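You operate a simulated robot arm through the tools that you are given. There is no shell and no other tool.

The job below is to be done with a simulated robot arm. You get a single attempt, and the scene is never put back.

Task
Power up, switch on tail and turn lamps, and sound the horn once.
Fine: key on until PARKED shows; the horn sounds only with the key on. Leave the levers and plugs.

Only the result counts: the job must be done as asked and must still hold three seconds after the hand-in. Knocking over, shifting, dropping, spilling or breaking anything else fails it.

Robot
A 7-joint arm with a two-finger parallel gripper, fixed in place. Base frame: the origin is on the floor under the middle of its stand, x ahead of it, y to its left, z up. Units: mm, rad, N and s.
With the tool pointing down near the work surface it reaches from about 320 to 740 mm from the base axis. Its first joint turns from -2.007 to 2.007 rad. Payload 3.91 kg.
The tool frame sits at the grasp point between the pads (the TCP): z along the fingers, y along the line on which they close. The tips reach 30 mm beyond it. Largest opening 110 mm; finger width 20, thickness 10; the body of the gripper, 48 by 112 mm, starts 55 mm behind the TCP.
Orientation is told as [roll, pitch, yaw] about the base's x, y, z axes, in that order, counted from this pose: with the fingers straight down and closing along the base's y, the tool's x points along the base's -x, its y along +y and its z along -z.

Tools
- The arm moves only by the tool play_rows. Its argument "plan" is a list of rows, each a list of 7 numbers: the shift along the tool's x, y, z in mm, then the turn, a rotation vector about the tool's x, y, z in rad, then the opening, from 0 (shut) to 1 (fully open). In form: [[tx, ty, tz, rx, ry, rz, claw], ...]. A call has 1 to 20 rows; each row is the pose to reach, as a shift and turn from the pose commanded when the call began, along the tool's axes at that moment. Each row takes 0.2 s and may step no farther than 50 mm and 0.15 rad from the row before; otherwise, or with a gripper value out of range, the whole call is refused. Where a pose cannot be reached the arm comes as near as it can. A force on the tool above 40 N (or 10 N above the force at the start of the call, whichever is more), or a blocked arm, ends the call early, and 0.2 s more pass. The fingers move at their own pace (about 108 mm/s each) and stop on an object; they squeeze with about 42 N. The grip force told is the motor's: it shows also when the fingers shut on nothing. Time passes only in rows, and 0.2 s behind the last, so rows that repeat a pose let the fingers close. The reply holds the time, the measured pose of the TCP, the force on the tool along the base axes, the opening and the grip force, in the units named above and with some noise, with the torque about the TCP (base axes, N m) and any sound that the robot's microphone picked up, and new pictures: "views" is both (left out), scene, wrist or none.
- Cameras (640 x 400 px; columns grow to the right, rows downward): "scene" is fixed at [400.6, 649.6, 1425.7]; the picture's right is [-0.44, 0.90, 0.00], its down [0.54, 0.27, -0.80] and it looks along [-0.71, -0.35, -0.60] (base axes); focal length 214 px, centre (320, 200). "wrist" rides on the gripper at [72, 17, -103] in the tool frame; the picture's right is [-0.23, 0.97, 0.00], its down [-0.76, -0.18, -0.62] and it looks along [-0.61, -0.14, 0.78] (tool axes); focal length 222 px, centre (320, 200). There is no depth. A picture from a camera that has moved, and an enlarged one, comes with that camera's place and axes in the base frame and with its lens.
- move_column(by): slides the trunk up (or, below 0, down) by that many mm; the arm rides with it, the base frame stays. It gives what a move gives, with no picture.
- inspect(camera, box): a new picture of the part [left, top, right, bottom] of that camera's present view, enlarged. The clock stands still meanwhile.
- job_done(): hands the job in; it is judged then, once.

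Nothing tells you positions but the pictures and the camera data. Unless the task says otherwise, let go and move clear before handing in.

The tools are called by a JSON object that holds its "method" and its "body". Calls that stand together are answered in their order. play_rows: Moves the arm, as the interface text tells. Its arguments: {"type":"object","properties":{"plan":{"type":"array"},"views":{"type":"string","enum":["both","scene","wrist","none"]}},"required":["plan"]} The other tools are called the same way: move_column (by) moves the trunk up or down; inspect (camera, box) takes an enlarged picture of a part of a camera's view; job_done () hands the job in.

At the start:

```text
time_s: 0.0
ee_pos: [229.3, 411.2, 1185.2]
tool_rot: [-0.001, 0.0, 0.0]
ft_force: [-0.1, -0.2, -0.1]
ft_torque: [0.0, 0.02, 0.02]
opening: 109.8
grip_force: 0.0
trunk travel left (down, up): [-800.0, 190.0]
```

scene: 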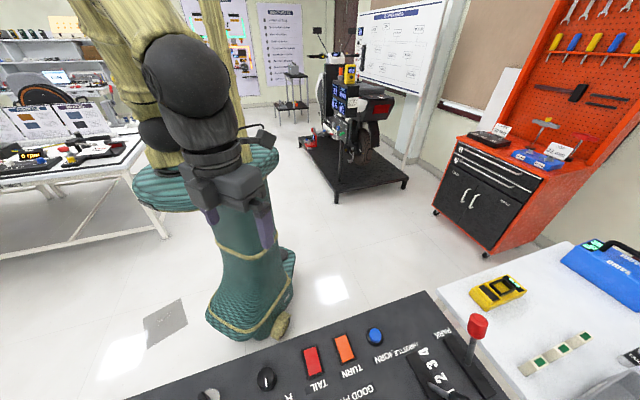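
wrist: 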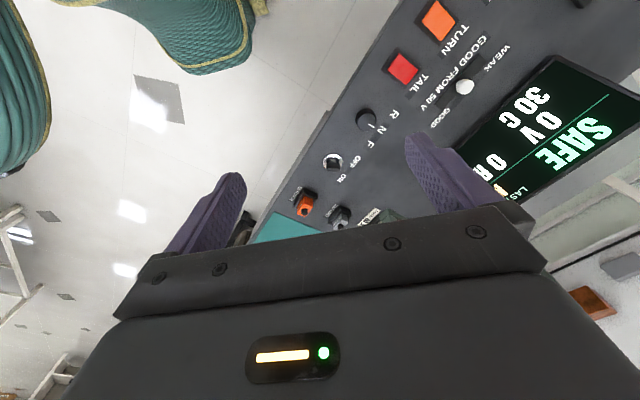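

I see a dark control panel with TAIL and TURN rocker/buttons, a blue HORN button, a gear knob (R N F), a key switch (OFF/ON), and a display. I will zoom in on both views first.

{"method": "inspect", "body": {"camera": "scene", "box": [180, 280, 520, 400]}}

{"method": "inspect", "body": {"camera": "wrist", "box": [240, 0, 640, 250]}}

{"method": "inspect", "body": {"camera": "wrist", "box": [270, 80, 430, 240]}}

{"method": "inspect", "body": {"camera": "scene", "box": [290, 20, 450, 200]}}

```text
1.88 times, centred on (350, 340) of scene
camera zoom: at [400.6, 649.6, 1425.7], right [-0.44, 0.9, 0.0], down [0.54, 0.27, -0.8], along [-0.71, -0.35, -0.6], focal length 404 px, centre (264, -64)
```

zoom: 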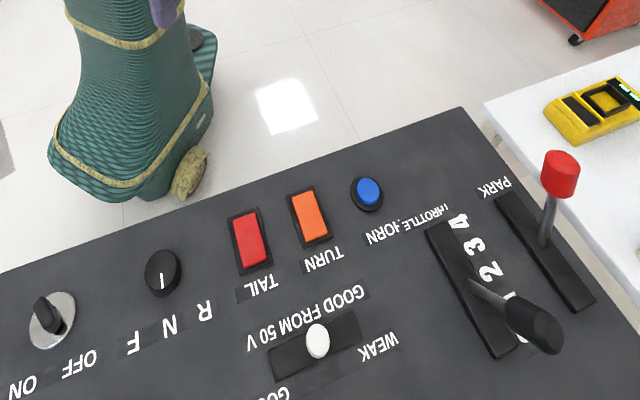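

```text
1.60 times, centred on (440, 125) of wrist
camera zoom: at [155.5, 427.6, 1288.6], right [0.23, 0.97, 0.0], down [0.76, -0.18, 0.62], along [0.61, -0.14, -0.78], focal length 355 px, centre (128, 320)
```

zoom: 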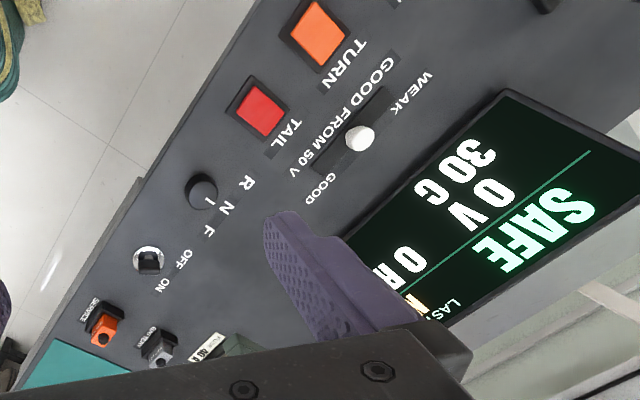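

```text
2.50 times, centred on (350, 160) of wrist
camera zoom: at [155.5, 427.6, 1288.6], right [0.23, 0.97, 0.0], down [0.76, -0.18, 0.62], along [0.61, -0.14, -0.78], focal length 555 px, centre (245, 300)
```

zoom: 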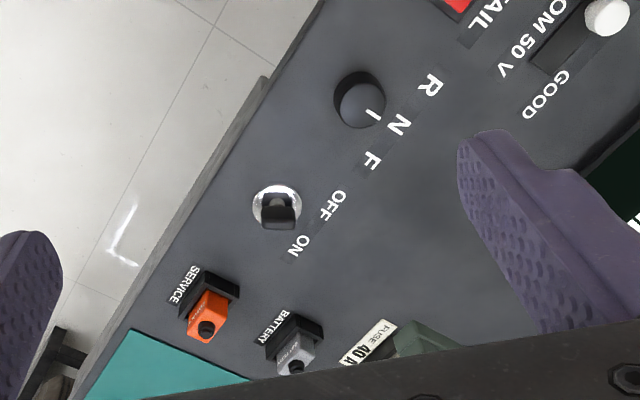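

```text
2.22 times, centred on (370, 110) of scene
camera zoom: at [400.6, 649.6, 1425.7], right [-0.44, 0.9, 0.0], down [0.54, 0.27, -0.8], along [-0.71, -0.35, -0.6], focal length 477 px, centre (209, 400)
```

zoom: 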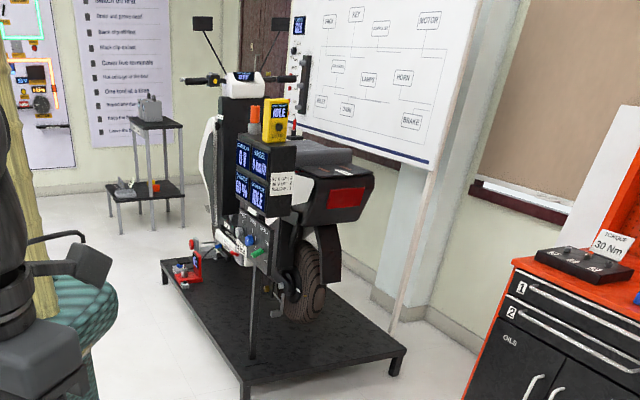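

The panel is horizontal at about z≈816, turned about 45° to the robot's left. The key is near (415,397), TAIL near (257,561) and HORN near (140,677). I'll turn the tool to line up with the panel and look again.

{"method": "play_rows", "body": {"plan": [[0, 0, 0, 0, 0, -0.131, 1], [0, 0, 0, 0, 0, -0.262, 1], [0, 0, 0, 0, 0, -0.393, 1], [0, 0, 0, 0, 0, -0.524, 1], [0, 0, 0, 0, 0, -0.655, 1], [0, 0, 0, 0, 0, -0.785, 1], [0, 0, 0, 0, 0, -0.785, 1]]}}

```text
time_s: 1.6
ee_pos: [227.6, 410.4, 1185.1]
tool_rot: [0.0, 0.0, 0.788]
ft_force: [-0.7, -1.5, 0.1]
ft_torque: [0.01, 0.01, 0.02]
opening: 110.0
grip_force: 0.1
trunk travel left (down, up): [-800.0, 190.0]
camera wrist: at [164.9, 370.8, 1288.6], right [-0.53, 0.85, 0.0], down [0.66, 0.41, 0.62], along [0.53, 0.33, -0.78], focal length 222 px, centre (320, 200)
```

scene: 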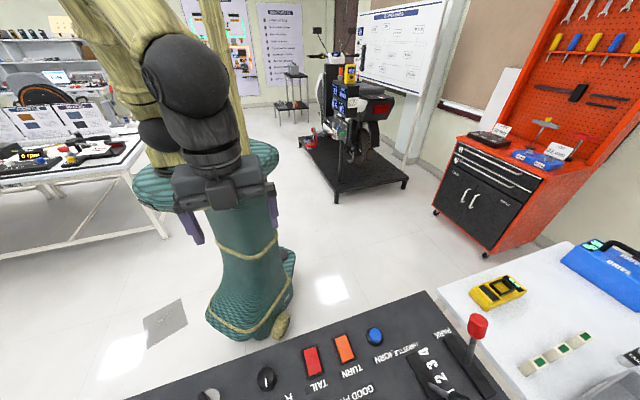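
wrist: 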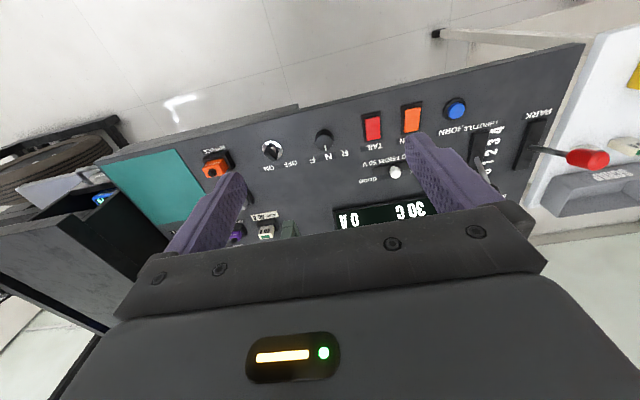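

{"method": "inspect", "body": {"camera": "wrist", "box": [180, 80, 380, 205]}}

{"method": "inspect", "body": {"camera": "wrist", "box": [300, 60, 620, 260]}}

```text
3.20 times, centred on (280, 142) of wrist
camera zoom: at [164.9, 370.8, 1288.6], right [-0.53, 0.85, 0.0], down [0.66, 0.41, 0.62], along [0.53, 0.33, -0.78], focal length 711 px, centre (448, 384)
```

zoom: 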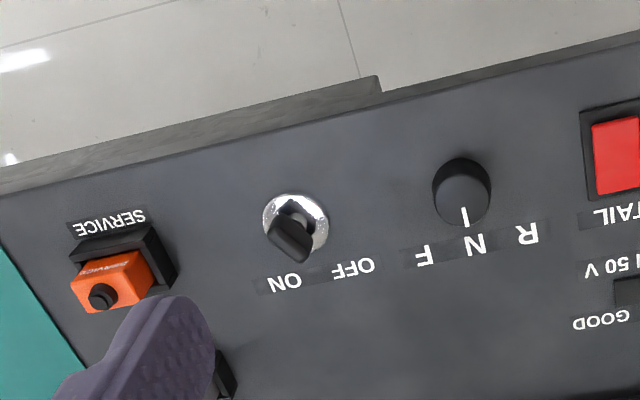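

```text
2.00 times, centred on (460, 160) of wrist
camera zoom: at [164.9, 370.8, 1288.6], right [-0.53, 0.85, 0.0], down [0.66, 0.41, 0.62], along [0.53, 0.33, -0.78], focal length 444 px, centre (40, 280)
```

zoom: 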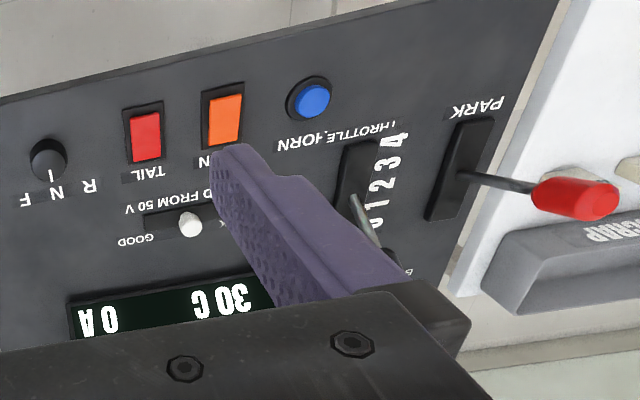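

{"method": "play_rows", "body": {"plan": [[-3, -20, 38, 0, 0, 0, 1], [-6, -40, 76, 0, 0, 0, 1], [-9, -60, 114, 0, 0, 0, 1], [-12, -80, 152, 0, 0, 0, 1], [-14, -100, 190, 0, 0, 0, 1], [-16, -117, 225, 0, 0, 0, 1], [-16, -117, 225, 0, 0, 0, 1]]}}

{"method": "inspect", "body": {"camera": "wrist", "box": [220, 80, 460, 230]}}

```text
time_s: 3.2
ee_pos: [323.8, 338.9, 961.7]
tool_rot: [0.001, 0.001, 0.786]
ft_force: [0.2, 0.4, 0.1]
ft_torque: [0.04, 0.01, -0.01]
opening: 110.1
grip_force: 0.1
trunk travel left (down, up): [-800.0, 190.0]
camera wrist: at [259.9, 298.6, 1066.4], right [-0.53, 0.85, 0.0], down [0.66, 0.41, 0.62], along [0.53, 0.33, -0.78], focal length 222 px, centre (320, 200)
```

scene: 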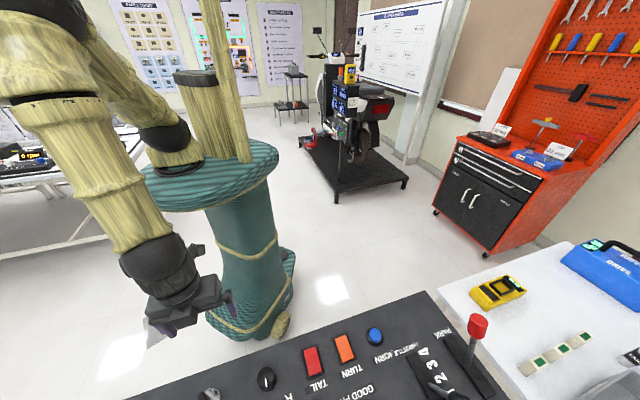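
wrist: 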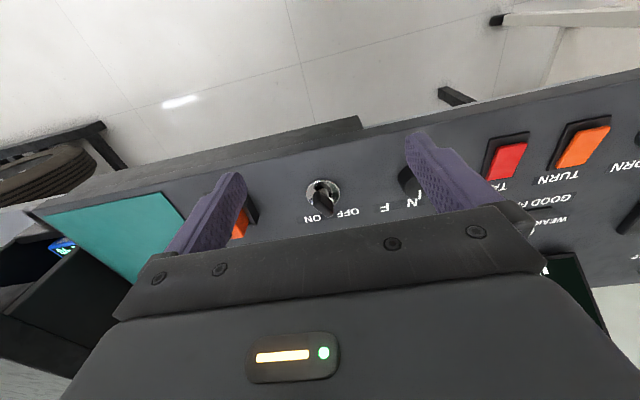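

```text
2.67 times, centred on (340, 155) of wrist
camera zoom: at [259.9, 298.6, 1066.4], right [-0.53, 0.85, 0.0], down [0.66, 0.41, 0.62], along [0.53, 0.33, -0.78], focal length 592 px, centre (267, 320)
```

zoom: 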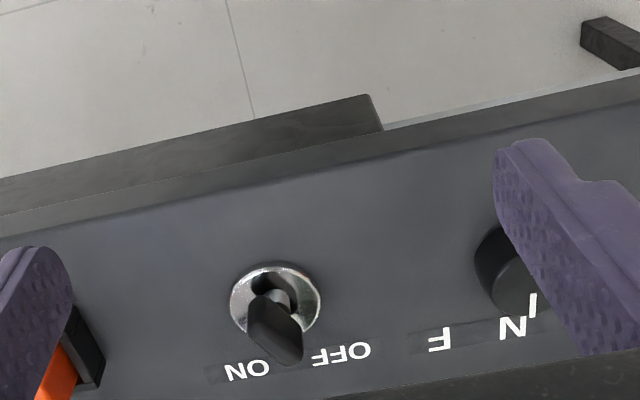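

{"method": "inspect", "body": {"camera": "scene", "box": [165, 385, 261, 400]}}

{"method": "inspect", "body": {"camera": "scene", "box": [260, 320, 400, 400]}}

{"method": "inspect", "body": {"camera": "wrist", "box": [290, 170, 354, 220]}}

```text
6.67 times, centred on (213, 392) of scene
camera zoom: at [400.6, 649.6, 1425.7], right [-0.44, 0.9, 0.0], down [0.54, 0.27, -0.8], along [-0.71, -0.35, -0.6], focal length 1430 px, centre (1033, -1083)
```

zoom: 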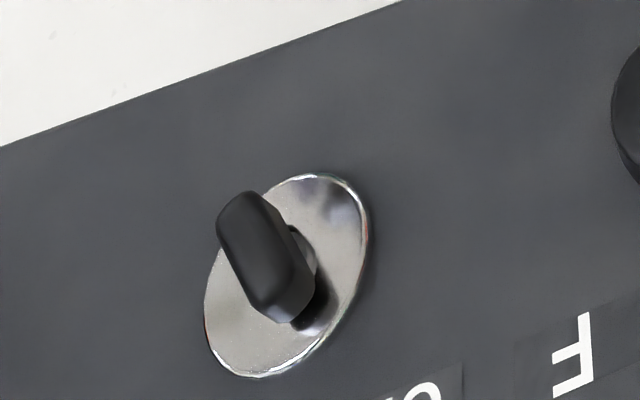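

```text
4.57 times, centred on (330, 360) of scene
camera zoom: at [400.6, 649.6, 1425.7], right [-0.44, 0.9, 0.0], down [0.54, 0.27, -0.8], along [-0.71, -0.35, -0.6], focal length 980 px, centre (274, -531)
```

zoom: 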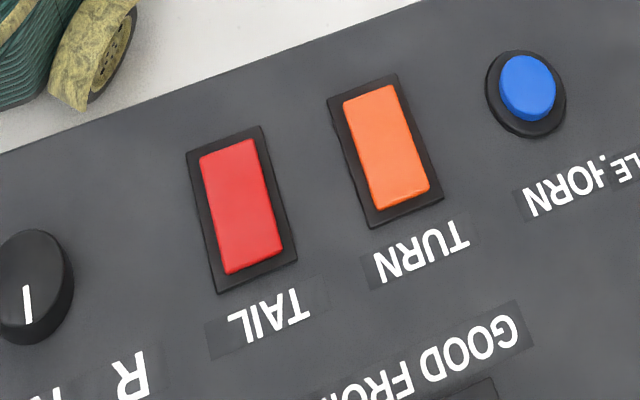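

```text
8.00 times, centred on (322, 195) of wrist
camera zoom: at [259.9, 298.6, 1066.4], right [-0.53, 0.85, 0.0], down [0.66, 0.41, 0.62], along [0.53, 0.33, -0.78], focal length 1777 px, centre (304, 240)
```

zoom: 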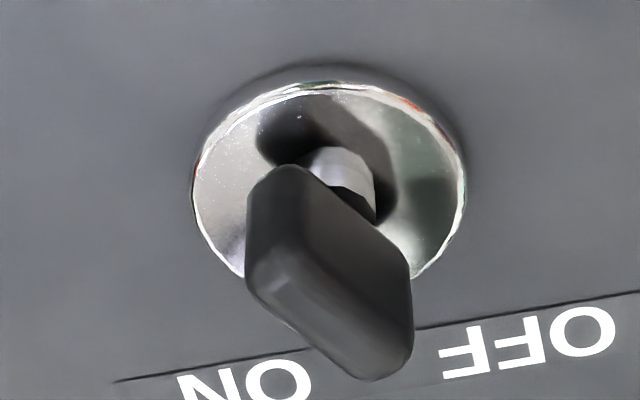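

The key bow is a black plate about 33 mm long standing on a chrome disc at about (415,400). Its top is near z≈852 and it points about 27° left toward OFF. I'll move above it with the fingers set across its thickness.

{"method": "play_rows", "body": {"plan": [[-27, -5, 0, 0, 0, -0.12, 0.6], [-54, -11, 0, 0, 0, -0.24, 0.6], [-80, -16, 10, 0, 0, -0.36, 0.6], [-107, -21, 30, 0, 0, -0.475, 0.6], [-107, -21, 37, 0, 0, -0.475, 0.6], [-107, -21, 37, 0, 0, -0.475, 0.6]]}}

{"method": "inspect", "body": {"camera": "wrist", "box": [240, 90, 400, 190]}}

{"method": "inspect", "body": {"camera": "scene", "box": [130, 340, 290, 400]}}

```text
time_s: 4.6
ee_pos: [413.5, 401.4, 922.3]
tool_rot: [0.0, 0.001, 1.26]
ft_force: [0.1, 0.4, 0.2]
ft_torque: [0.0, 0.0, -0.02]
opening: 65.9
grip_force: 0.0
trunk travel left (down, up): [-800.0, 190.0]
camera wrist: at [374.0, 336.4, 1027.0], right [-0.86, 0.51, 0.0], down [0.4, 0.67, 0.62], along [0.32, 0.53, -0.78], focal length 222 px, centre (320, 200)
```

scene: 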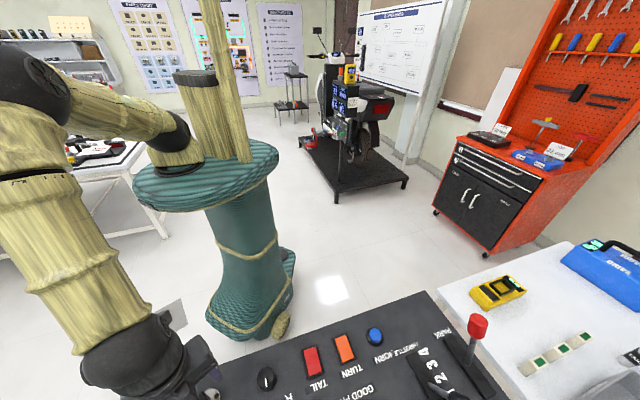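
wrist: 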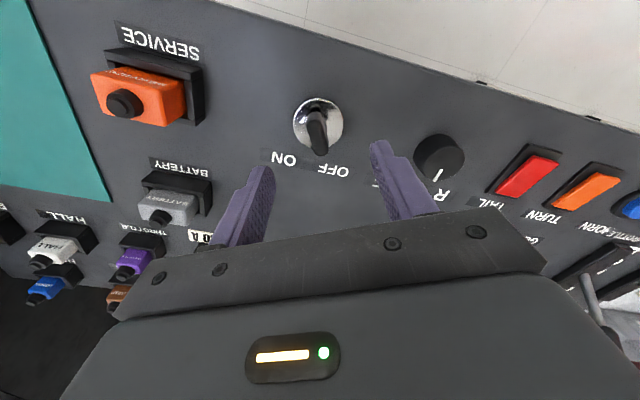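

```text
4.00 times, centred on (320, 140) of wrist
camera zoom: at [374.0, 336.4, 1027.0], right [-0.86, 0.51, 0.0], down [0.4, 0.67, 0.62], along [0.32, 0.53, -0.78], focal length 888 px, centre (320, 440)
```

zoom: 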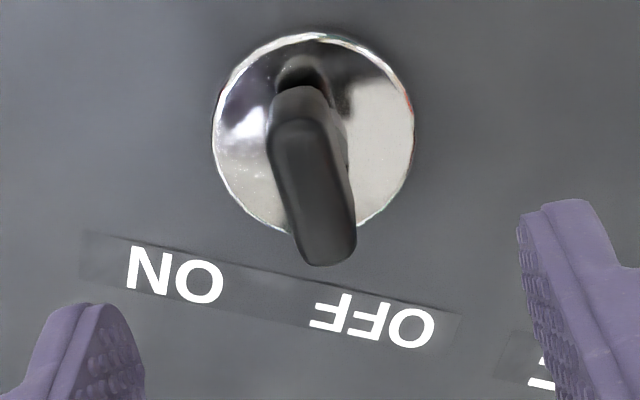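

```text
4.00 times, centred on (210, 370) of scene
camera zoom: at [400.6, 649.6, 1425.7], right [-0.44, 0.9, 0.0], down [0.54, 0.27, -0.8], along [-0.71, -0.35, -0.6], focal length 858 px, centre (760, -480)
```

zoom: 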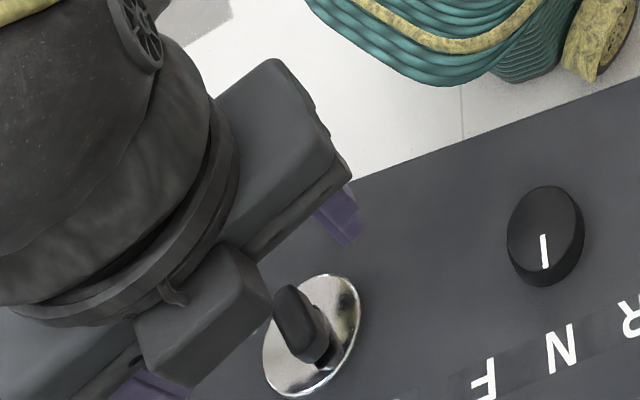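

The tool is centred over the key within about 2 mm and lined up with the bow. I'll go down and close on it.

{"method": "play_rows", "body": {"plan": [[0, -1.5, 20, 0, 0, 0, 0.5], [0, -1.5, 40, 0, 0, 0, 0.5], [0, -1.5, 52, 0, 0, 0, 0.5], [0, -1.5, 62, 0, 0, 0, 0.5], [0, -1.5, 62, 0, 0, 0, 0.5]]}}

{"method": "inspect", "body": {"camera": "wrist", "box": [240, 120, 400, 220]}}

```text
time_s: 5.8
ee_pos: [415.4, 401.2, 861.8]
tool_rot: [0.001, 0.0, 1.261]
ft_force: [-0.3, 0.4, -0.9]
ft_torque: [0.0, -0.03, -0.02]
opening: 55.0
grip_force: 0.0
trunk travel left (down, up): [-800.0, 190.0]
camera wrist: at [375.6, 336.1, 964.9], right [-0.86, 0.51, 0.0], down [0.4, 0.67, 0.62], along [0.32, 0.53, -0.78], focal length 222 px, centre (320, 200)
```

scene: 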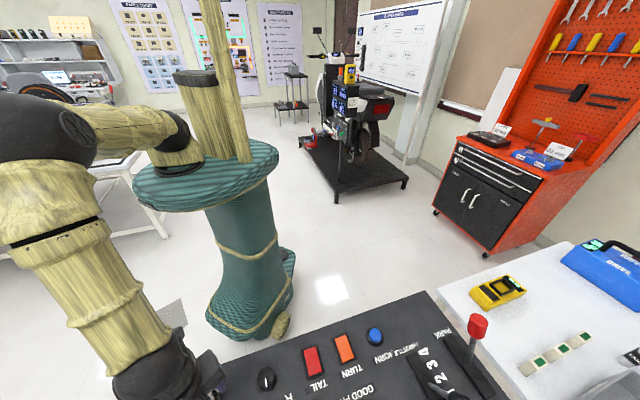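
wrist: 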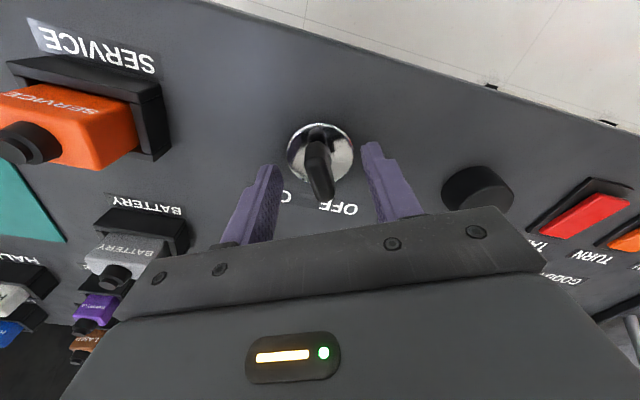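

```text
4.00 times, centred on (320, 170) of wrist
camera zoom: at [375.6, 336.1, 964.9], right [-0.86, 0.51, 0.0], down [0.4, 0.67, 0.62], along [0.32, 0.53, -0.78], focal length 888 px, centre (320, 320)
```

zoom: 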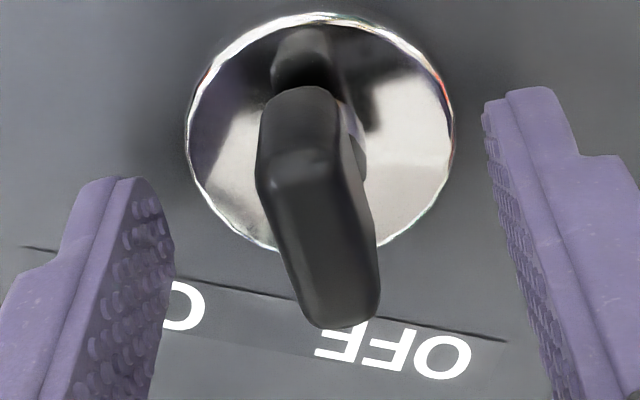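

{"method": "play_rows", "body": {"plan": [[0, 0, 2, 0, 0, 0, 0.0], [0, 0, 2, 0, 0, 0, 0.0], [0, 0, 2, 0, 0, 0, 0.0], [0, 0, 2, 0, 0, 0, 0.0]], "views": "wrist"}}

{"method": "inspect", "body": {"camera": "wrist", "box": [240, 120, 400, 220]}}

```text
time_s: 6.8
ee_pos: [414.4, 400.1, 859.1]
tool_rot: [0.0, -0.001, 1.26]
ft_force: [-0.8, 1.5, 7.3]
ft_torque: [-1.11, 0.36, 0.05]
opening: 12.7
grip_force: 45.2
trunk travel left (down, up): [-800.0, 190.0]
camera wrist: at [375.1, 336.4, 963.4], right [-0.86, 0.51, 0.0], down [0.4, 0.67, 0.62], along [0.32, 0.53, -0.78], focal length 222 px, centre (320, 200)
```

wrist: 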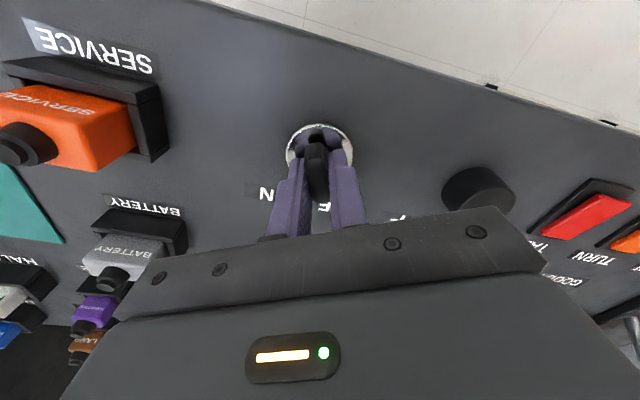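

```text
4.00 times, centred on (320, 170) of wrist
camera zoom: at [375.1, 336.4, 963.4], right [-0.86, 0.51, 0.0], down [0.4, 0.67, 0.62], along [0.32, 0.53, -0.78], focal length 888 px, centre (320, 320)
```

zoom: 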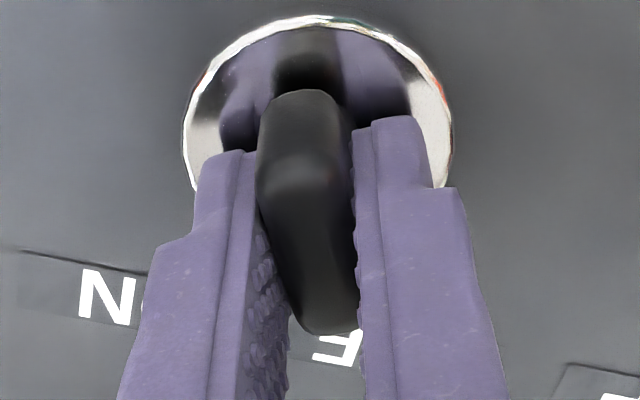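

The bow is held firmly. Now I'll turn it clockwise (as seen from above) toward ON, starting with a small part to check the torque.

{"method": "play_rows", "body": {"plan": [[0, 0, 0, 0, 0, 0.08, 0.0], [0, 0, 0, 0, 0, 0.16, 0.0], [0, 0, 0, 0, 0, 0.24, 0.0], [0, 0, 0, 0, 0, 0.32, 0.0]], "views": "wrist"}}

```text
time_s: 7.8
ee_pos: [414.6, 400.7, 858.8]
tool_rot: [-0.001, -0.004, 0.939]
ft_force: [1.8, 5.2, 16.8]
ft_torque: [-0.87, 0.55, -0.01]
opening: 13.1
grip_force: 44.6
trunk travel left (down, up): [-800.0, 190.0]
camera wrist: at [357.3, 351.3, 963.1], right [-0.65, 0.76, 0.0], down [0.59, 0.51, 0.63], along [0.47, 0.41, -0.78], focal length 222 px, centre (320, 200)
```

wrist: 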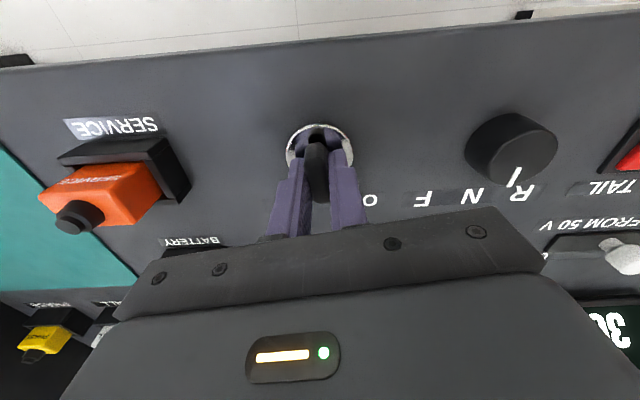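

{"method": "play_rows", "body": {"plan": [[0, 0, -1, 0, 0, 0.08, 0.0], [0, 0, -2, 0, 0, 0.16, 0.0], [0, 0, -2, 0, 0, 0.24, 0.0], [0, 0, -2, 0, 0, 0.32, 0.0], [0, 0, -2, 0, 0, 0.4, 0.0]], "views": "wrist"}}

```text
time_s: 9.0
ee_pos: [414.4, 400.3, 860.6]
tool_rot: [0.0, 0.005, 0.54]
ft_force: [2.9, 5.8, -9.5]
ft_torque: [0.91, -1.17, 0.01]
opening: 12.6
grip_force: 45.2
trunk travel left (down, up): [-800.0, 190.0]
camera wrist: at [343.7, 377.0, 963.5], right [-0.31, 0.95, 0.0], down [0.75, 0.24, 0.62], along [0.59, 0.19, -0.78], focal length 222 px, centre (320, 200)
```

wrist: 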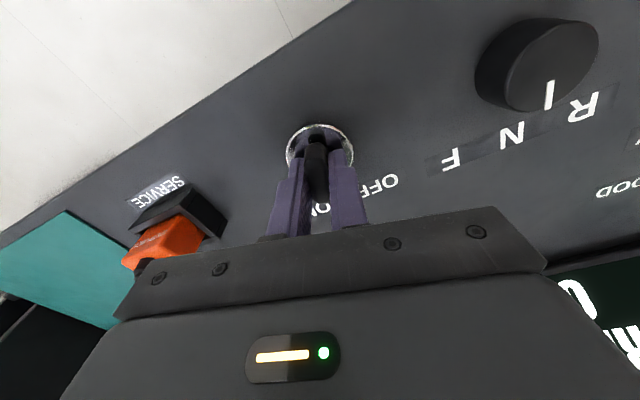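

{"method": "play_rows", "body": {"plan": [[0, 0, 1, 0, 0, 0.08, 0.0], [0, 0, 1, 0, 0, 0.16, 0.0], [0, 0, 1, 0, 0, 0.24, 0.0], [0, 0, 1, 0, 0, 0.3, 0.0]], "views": "wrist"}}

{"method": "inspect", "body": {"camera": "wrist", "box": [240, 120, 400, 220]}}

{"method": "inspect", "body": {"camera": "wrist", "box": [460, 150, 640, 400]}}

```text
time_s: 10.0
ee_pos: [415.3, 401.2, 859.8]
tool_rot: [-0.002, 0.001, 0.24]
ft_force: [5.8, -1.6, 2.3]
ft_torque: [-0.22, 0.9, 0.97]
opening: 12.7
grip_force: 45.2
trunk travel left (down, up): [-800.0, 190.0]
camera wrist: at [340.2, 398.2, 963.4], right [-0.01, 1.0, 0.0], down [0.78, 0.01, 0.62], along [0.62, 0.01, -0.78], focal length 222 px, centre (320, 200)
```

wrist: 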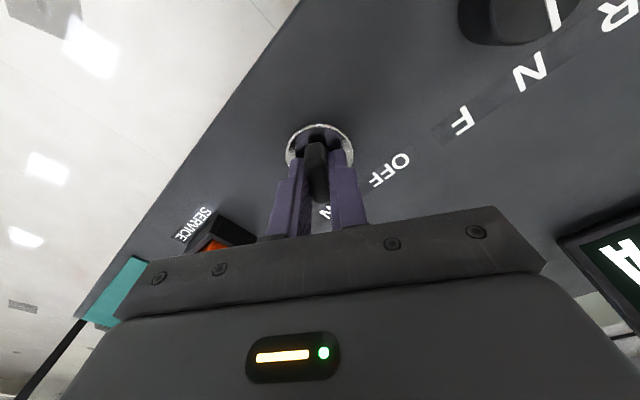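

```text
4.00 times, centred on (320, 170) of wrist
camera zoom: at [340.2, 398.2, 963.4], right [-0.01, 1.0, 0.0], down [0.78, 0.01, 0.62], along [0.62, 0.01, -0.78], focal length 888 px, centre (320, 320)
```

zoom: 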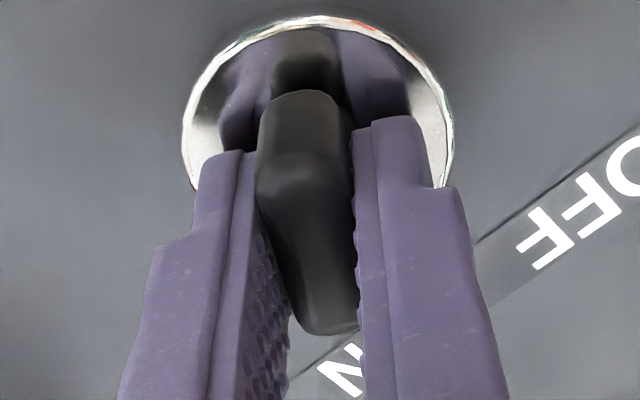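

```text
1.60 times, centred on (550, 275) of wrist
camera zoom: at [340.2, 398.2, 963.4], right [-0.01, 1.0, 0.0], down [0.78, 0.01, 0.62], along [0.62, 0.01, -0.78], focal length 355 px, centre (-48, 80)
```

zoom: 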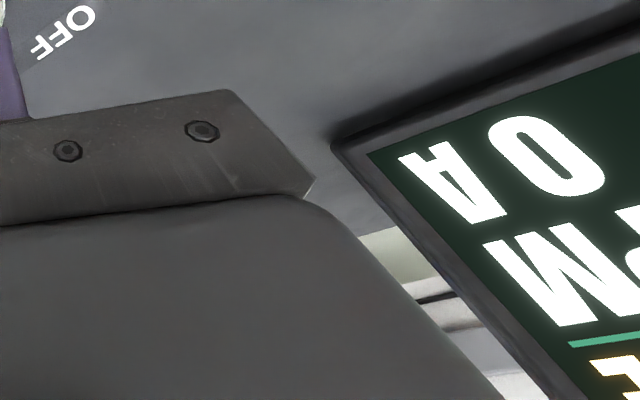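

The rotation of about 1.02 rad now meets resistance, which looks like the ON stop. I'll check the display for PARKED while still holding the key.

{"method": "inspect", "body": {"camera": "wrist", "box": [630, 100, 640, 400]}}

{"method": "inspect", "body": {"camera": "scene", "box": [240, 390, 400, 400]}}

{"method": "inspect", "body": {"camera": "scene", "box": [310, 40, 410, 140]}}

```text
1.33 times, centred on (635, 250) of wrist
camera zoom: at [340.2, 398.2, 963.4], right [-0.01, 1.0, 0.0], down [0.78, 0.01, 0.62], along [0.62, 0.01, -0.78], focal length 296 px, centre (-100, 133)
```

zoom: 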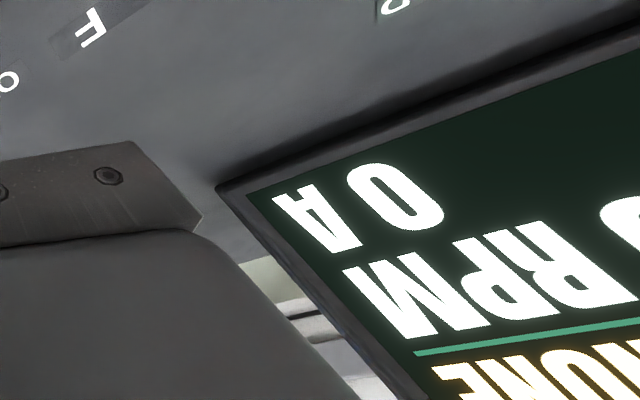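

```text
4.00 times, centred on (320, 395) of scene
camera zoom: at [400.6, 649.6, 1425.7], right [-0.44, 0.9, 0.0], down [0.54, 0.27, -0.8], along [-0.71, -0.35, -0.6], focal length 858 px, centre (320, -580)
```

zoom: 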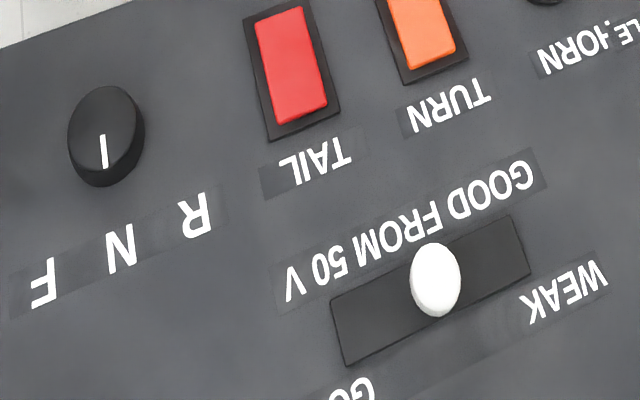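

```text
4.00 times, centred on (360, 90) of scene
camera zoom: at [400.6, 649.6, 1425.7], right [-0.44, 0.9, 0.0], down [0.54, 0.27, -0.8], along [-0.71, -0.35, -0.6], focal length 858 px, centre (160, 640)
```

zoom: 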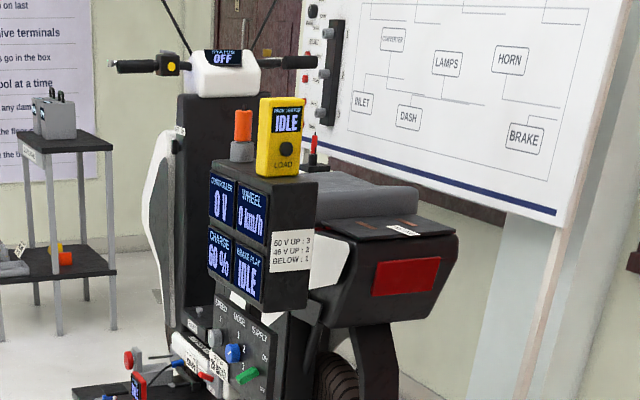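

{"method": "play_rows", "body": {"plan": [[0, 0, 0, 0, 0, 0.03, 0.0], [0, 0, 0, 0, 0, 0.03, 0.0], [0, 0, 0, 0, 0, 0.03, 0.0], [0, 0, 0, 0, 0, 0.03, 0.0], [0, 0, 0, 0, 0, 0.03, 0.0]], "views": "none"}}

{"method": "inspect", "body": {"camera": "wrist", "box": [638, 0, 640, 400]}}

{"method": "inspect", "body": {"camera": "scene", "box": [310, 40, 410, 140]}}

{"method": "inspect", "body": {"camera": "scene", "box": [0, 398, 640, 400]}}

```text
time_s: 11.2
ee_pos: [414.8, 398.7, 859.5]
tool_rot: [0.002, 0.0, 0.209]
ft_force: [7.1, -3.4, 1.7]
ft_torque: [-0.05, -0.26, 1.03]
opening: 13.5
grip_force: 45.2
trunk travel left (down, up): [-800.0, 190.0]
```

```text
1.00 times, centred on (639, 200) of wrist (not enlarged: the box is as wide or as high as the picture)
camera zoom: at [340.0, 400.4, 963.4], right [0.02, 1.0, 0.0], down [0.78, -0.02, 0.62], along [0.62, -0.01, -0.78], focal length 222 px, centre (1, 200)
```

zoom: 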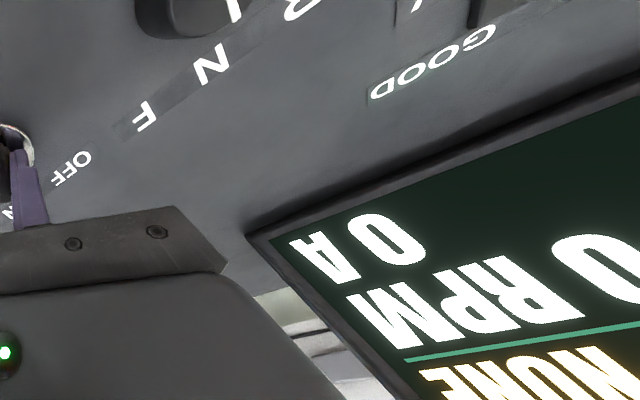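

```text
4.00 times, centred on (360, 90) of scene
camera zoom: at [400.6, 649.6, 1425.7], right [-0.44, 0.9, 0.0], down [0.54, 0.27, -0.8], along [-0.71, -0.35, -0.6], focal length 858 px, centre (160, 640)
```

zoom: 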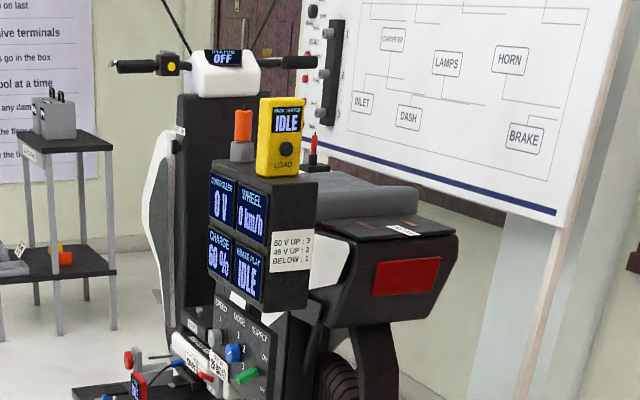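

```text
1.00 times, centred on (320, 399) of scene (not enlarged: the box is as wide or as high as the picture)
camera zoom: at [400.6, 649.6, 1425.7], right [-0.44, 0.9, 0.0], down [0.54, 0.27, -0.8], along [-0.71, -0.35, -0.6], focal length 214 px, centre (320, 1)
```

zoom: 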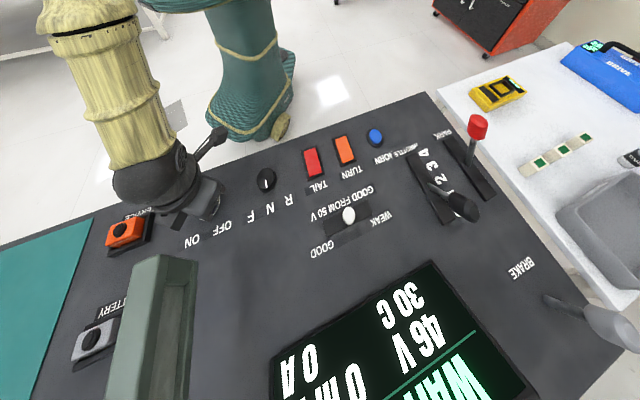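

The scene view can be extended past its lower edge. The console display now reads WAIT and 46 V, so the key is on and the panel is starting up. I'll keep holding the key and wait for PARKED.

{"method": "play_rows", "body": {"plan": [[0, 0, 0, 0, 0, 0, 0.0], [0, 0, 0, 0, 0, 0, 0.0], [0, 0, 0, 0, 0, 0, 0.0], [0, 0, 0, 0, 0, 0, 0.0], [0, 0, 0, 0, 0, 0, 0.0], [0, 0, 0, 0, 0, 0, 0.0], [0, 0, 0, 0, 0, 0, 0.0], [0, 0, 0, 0, 0, 0, 0.0], [0, 0, 0, 0, 0, 0, 0.0], [0, 0, 0, 0, 0, 0, 0.0]], "views": "none"}}

{"method": "inspect", "body": {"camera": "scene", "box": [0, 398, 640, 400]}}

```text
time_s: 13.4
ee_pos: [414.7, 399.9, 859.7]
tool_rot: [0.001, 0.004, 0.209]
ft_force: [7.9, -4.0, 2.3]
ft_torque: [0.03, -0.49, 0.95]
opening: 13.5
grip_force: 45.3
trunk travel left (down, up): [-800.0, 190.0]
```

```text
1.00 times, centred on (320, 399) of scene (not enlarged: the box is as wide or as high as the picture)
camera zoom: at [400.6, 649.6, 1425.7], right [-0.44, 0.9, 0.0], down [0.54, 0.27, -0.8], along [-0.71, -0.35, -0.6], focal length 214 px, centre (320, 1)
```

zoom: 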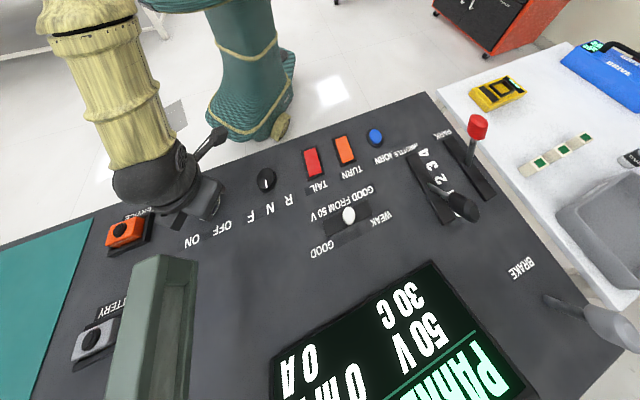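

PARKED shows and the display reads 50 V. I'll release the key by opening the fingers, rise straight up, and check that it stays on.

{"method": "play_rows", "body": {"plan": [[0, 0, 0, 0, 0, -0.02, 0.2], [0, 0, 0, 0, 0, -0.02, 0.35], [0, 0, 0, 0, 0, -0.02, 0.45], [0, 0, -20, 0, 0, -0.02, 0.45], [0, 0, -50, 0, 0, -0.02, 0.45], [0, 0, -80, 0, 0, -0.02, 0.45]], "views": "wrist"}}

{"method": "inspect", "body": {"camera": "scene", "box": [0, 398, 640, 400]}}

{"method": "inspect", "body": {"camera": "wrist", "box": [240, 80, 400, 180]}}

```text
time_s: 14.8
ee_pos: [413.7, 400.8, 940.8]
tool_rot: [0.002, 0.0, 0.23]
ft_force: [0.0, -0.2, 0.8]
ft_torque: [0.01, 0.0, -0.03]
opening: 49.6
grip_force: 0.0
trunk travel left (down, up): [-800.0, 190.0]
camera wrist: at [338.1, 399.4, 1044.4], right [0.0, 1.0, 0.0], down [0.78, 0.0, 0.62], along [0.62, 0.0, -0.78], focal length 222 px, centre (320, 200)
```

wrist: 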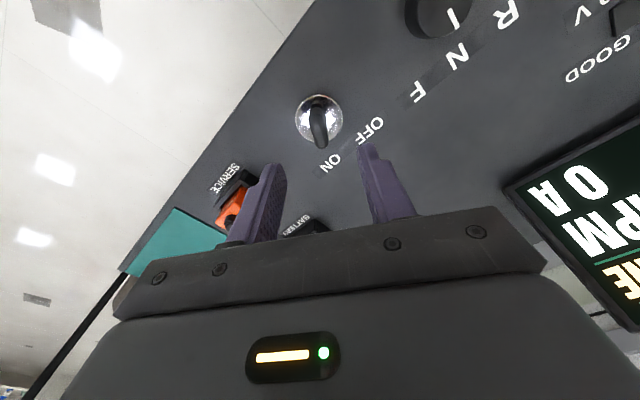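

```text
1.00 times, centred on (320, 399) of scene (not enlarged: the box is as wide or as high as the picture)
camera zoom: at [400.6, 649.6, 1425.7], right [-0.44, 0.9, 0.0], down [0.54, 0.27, -0.8], along [-0.71, -0.35, -0.6], focal length 214 px, centre (320, 1)
```

zoom: 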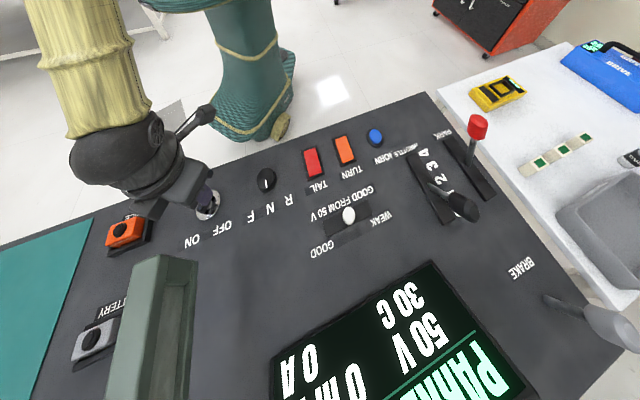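

```text
4.00 times, centred on (320, 130) of wrist
camera zoom: at [338.1, 399.4, 1044.4], right [0.0, 1.0, 0.0], down [0.78, 0.0, 0.62], along [0.62, 0.0, -0.78], focal length 888 px, centre (320, 480)
```

zoom: 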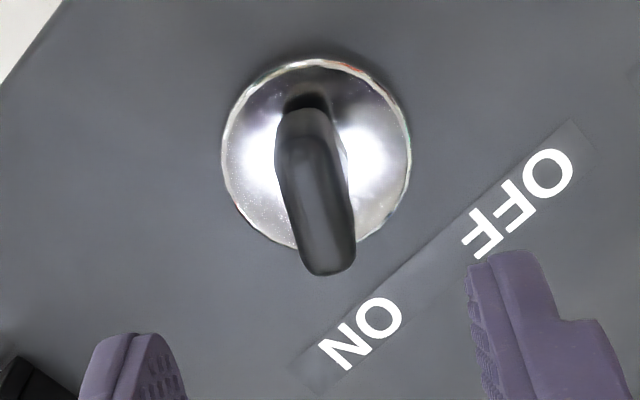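

The key stays at ON and the display still shows PARKED. Next I'll shut the fingers and move above TAIL to see what kind of switch it is.

{"method": "play_rows", "body": {"plan": [[19.4, 32, -5, 0, 0, -0.0925, 0.3], [38.7, 64, -5, 0, 0, -0.185, 0.1], [58, 96, -5, 0, 0, -0.2775, 0.0], [77.4, 128, -5, 0, 0, -0.37, 0.0], [96.7, 160, -3, 0, 0, -0.4625, 0.0], [116, 191.7, 0, 0, 0, -0.555, 0.0], [116, 191.7, 0, 0, 0, -0.555, 0.0]]}}

{"method": "inspect", "body": {"camera": "wrist", "box": [240, 80, 400, 180]}}

{"method": "inspect", "body": {"camera": "wrist", "box": [350, 50, 510, 150]}}

```text
time_s: 16.4
ee_pos: [258.6, 561.3, 939.2]
tool_rot: [0.0, 0.001, 0.786]
ft_force: [-0.2, -0.2, -0.3]
ft_torque: [-0.01, 0.02, -0.01]
opening: 0.2
grip_force: 37.5
trunk travel left (down, up): [-800.0, 190.0]
camera wrist: at [194.7, 521.1, 1043.9], right [-0.53, 0.85, 0.0], down [0.66, 0.41, 0.62], along [0.53, 0.33, -0.78], focal length 222 px, centre (320, 200)
```

scene: 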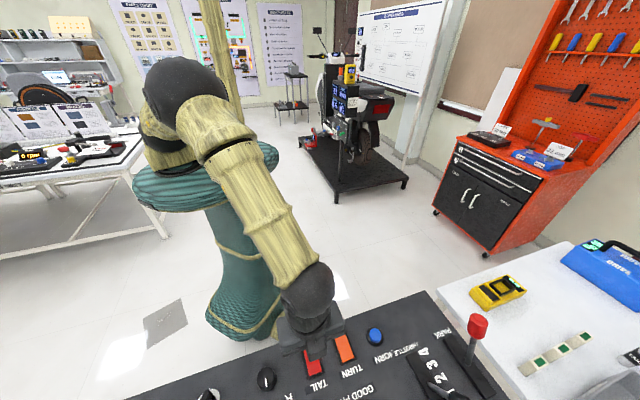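
wrist: 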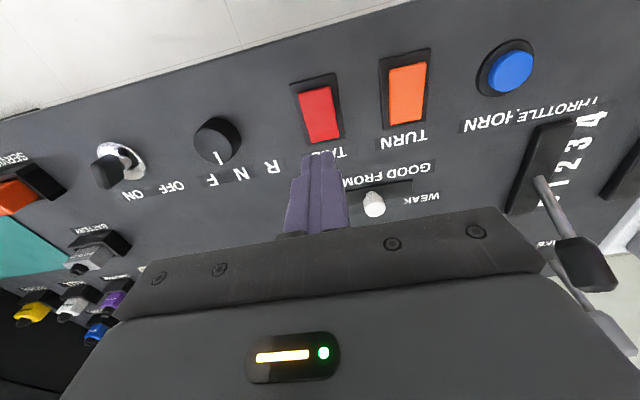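

```text
4.00 times, centred on (320, 130) of wrist
camera zoom: at [194.7, 521.1, 1043.9], right [-0.53, 0.85, 0.0], down [0.66, 0.41, 0.62], along [0.53, 0.33, -0.78], focal length 888 px, centre (320, 480)
```

zoom: 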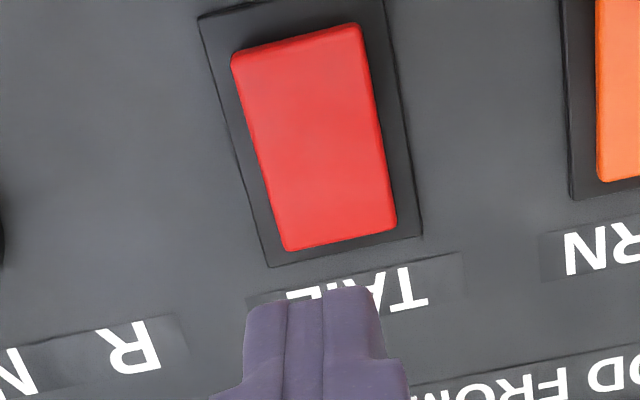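

```text
4.00 times, centred on (430, 100) of wrist
camera zoom: at [194.7, 521.1, 1043.9], right [-0.53, 0.85, 0.0], down [0.66, 0.41, 0.62], along [0.53, 0.33, -0.78], focal length 888 px, centre (-120, 600)
```

zoom: 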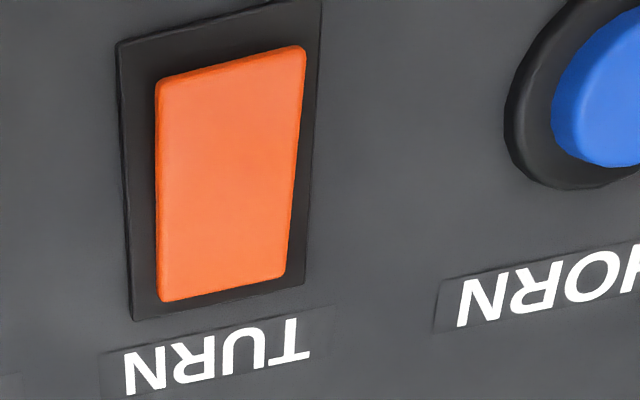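

{"method": "inspect", "body": {"camera": "wrist", "box": [284, 70, 352, 150]}}

{"method": "inspect", "body": {"camera": "scene", "box": [325, 325, 395, 370]}}

{"method": "inspect", "body": {"camera": "wrist", "box": [460, 30, 560, 110]}}

```text
5.00 times, centred on (318, 110) of wrist
camera zoom: at [194.7, 521.1, 1043.9], right [-0.53, 0.85, 0.0], down [0.66, 0.41, 0.62], along [0.53, 0.33, -0.78], focal length 1111 px, centre (330, 650)
```

zoom: 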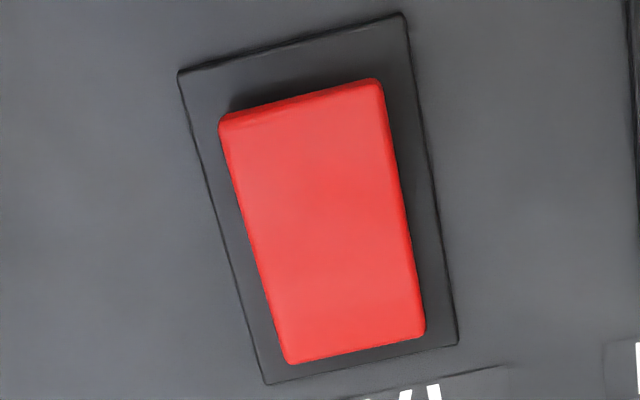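

```text
8.89 times, centred on (360, 348) of scene
camera zoom: at [400.6, 649.6, 1425.7], right [-0.44, 0.9, 0.0], down [0.54, 0.27, -0.8], along [-0.71, -0.35, -0.6], focal length 1906 px, centre (-36, -1111)
```

zoom: 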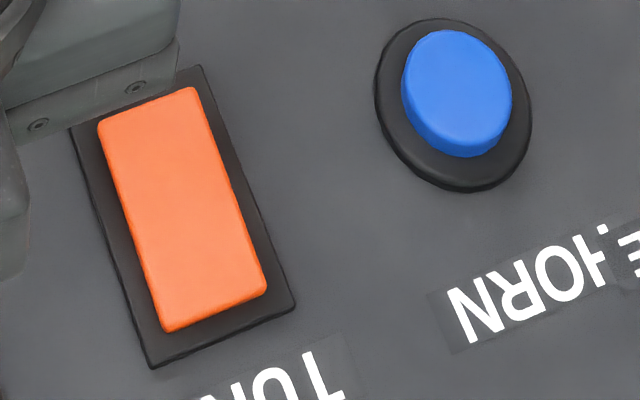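

```text
5.00 times, centred on (510, 70) of wrist
camera zoom: at [194.7, 521.1, 1043.9], right [-0.53, 0.85, 0.0], down [0.66, 0.41, 0.62], along [0.53, 0.33, -0.78], focal length 1111 px, centre (-630, 850)
```

zoom: 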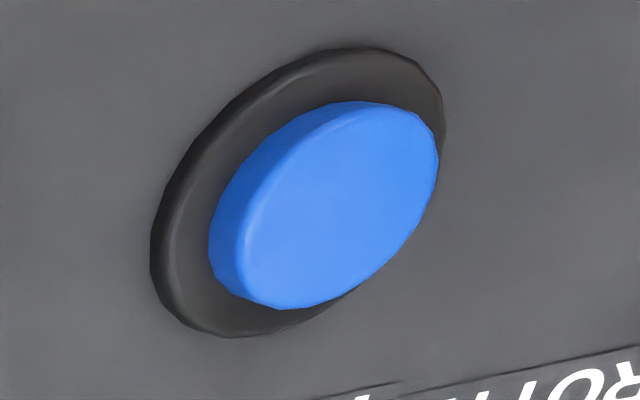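

TAIL and TURN are rockers with the robot-side end raised, and HORN is a round push button. I'll press the raised end of TAIL with the closed fingertips, coming down in small steps.

{"method": "play_rows", "body": {"plan": [[20.5, 0, 10, 0, 0, 0, 0.0], [20.5, 0, 40, 0, 0, 0, 0.0], [20.5, 0, 60, 0, 0, 0, 0.0], [20.5, 0, 70, 0, 0, 0, 0.0], [20.5, 0, 70, 0, 0, 0, 0.0]]}}

{"method": "inspect", "body": {"camera": "wrist", "box": [240, 110, 400, 210]}}

{"method": "inspect", "body": {"camera": "scene", "box": [270, 320, 390, 395]}}

```text
time_s: 17.6
ee_pos: [243.5, 547.4, 870.3]
tool_rot: [-0.002, 0.0, 0.787]
ft_force: [0.3, -0.2, -0.1]
ft_torque: [-0.02, -0.02, -0.01]
opening: 0.0
grip_force: 37.4
trunk travel left (down, up): [-800.0, 190.0]
camera wrist: at [179.8, 507.6, 973.6], right [-0.53, 0.85, 0.0], down [0.66, 0.41, 0.62], along [0.53, 0.33, -0.78], focal length 222 px, centre (320, 200)
```

scene: 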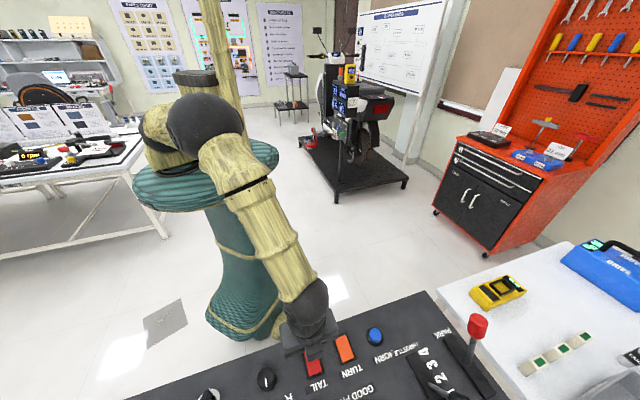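
wrist: 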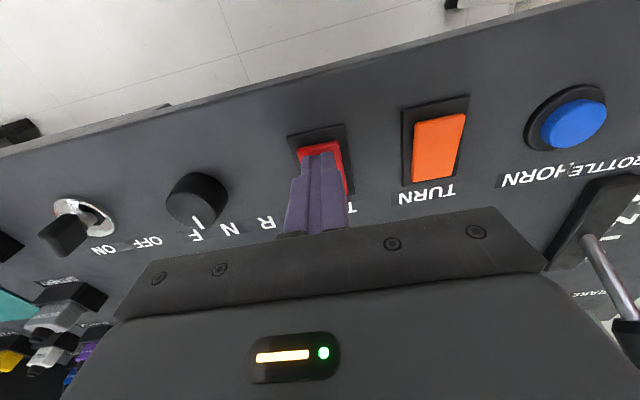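

```text
4.00 times, centred on (320, 160) of wrist
camera zoom: at [179.8, 507.6, 973.6], right [-0.53, 0.85, 0.0], down [0.66, 0.41, 0.62], along [0.53, 0.33, -0.78], focal length 888 px, centre (320, 360)
```

zoom: 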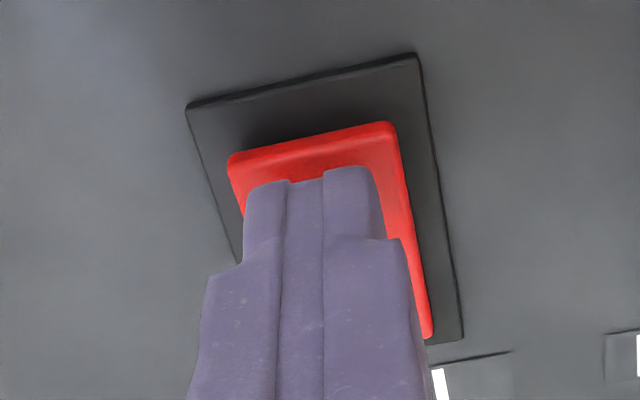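

```text
5.33 times, centred on (330, 358) of scene
camera zoom: at [400.6, 649.6, 1425.7], right [-0.44, 0.9, 0.0], down [0.54, 0.27, -0.8], along [-0.71, -0.35, -0.6], focal length 1144 px, centre (267, -640)
```

zoom: 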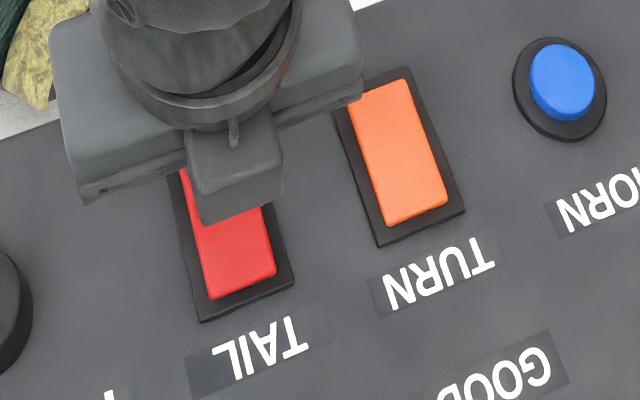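

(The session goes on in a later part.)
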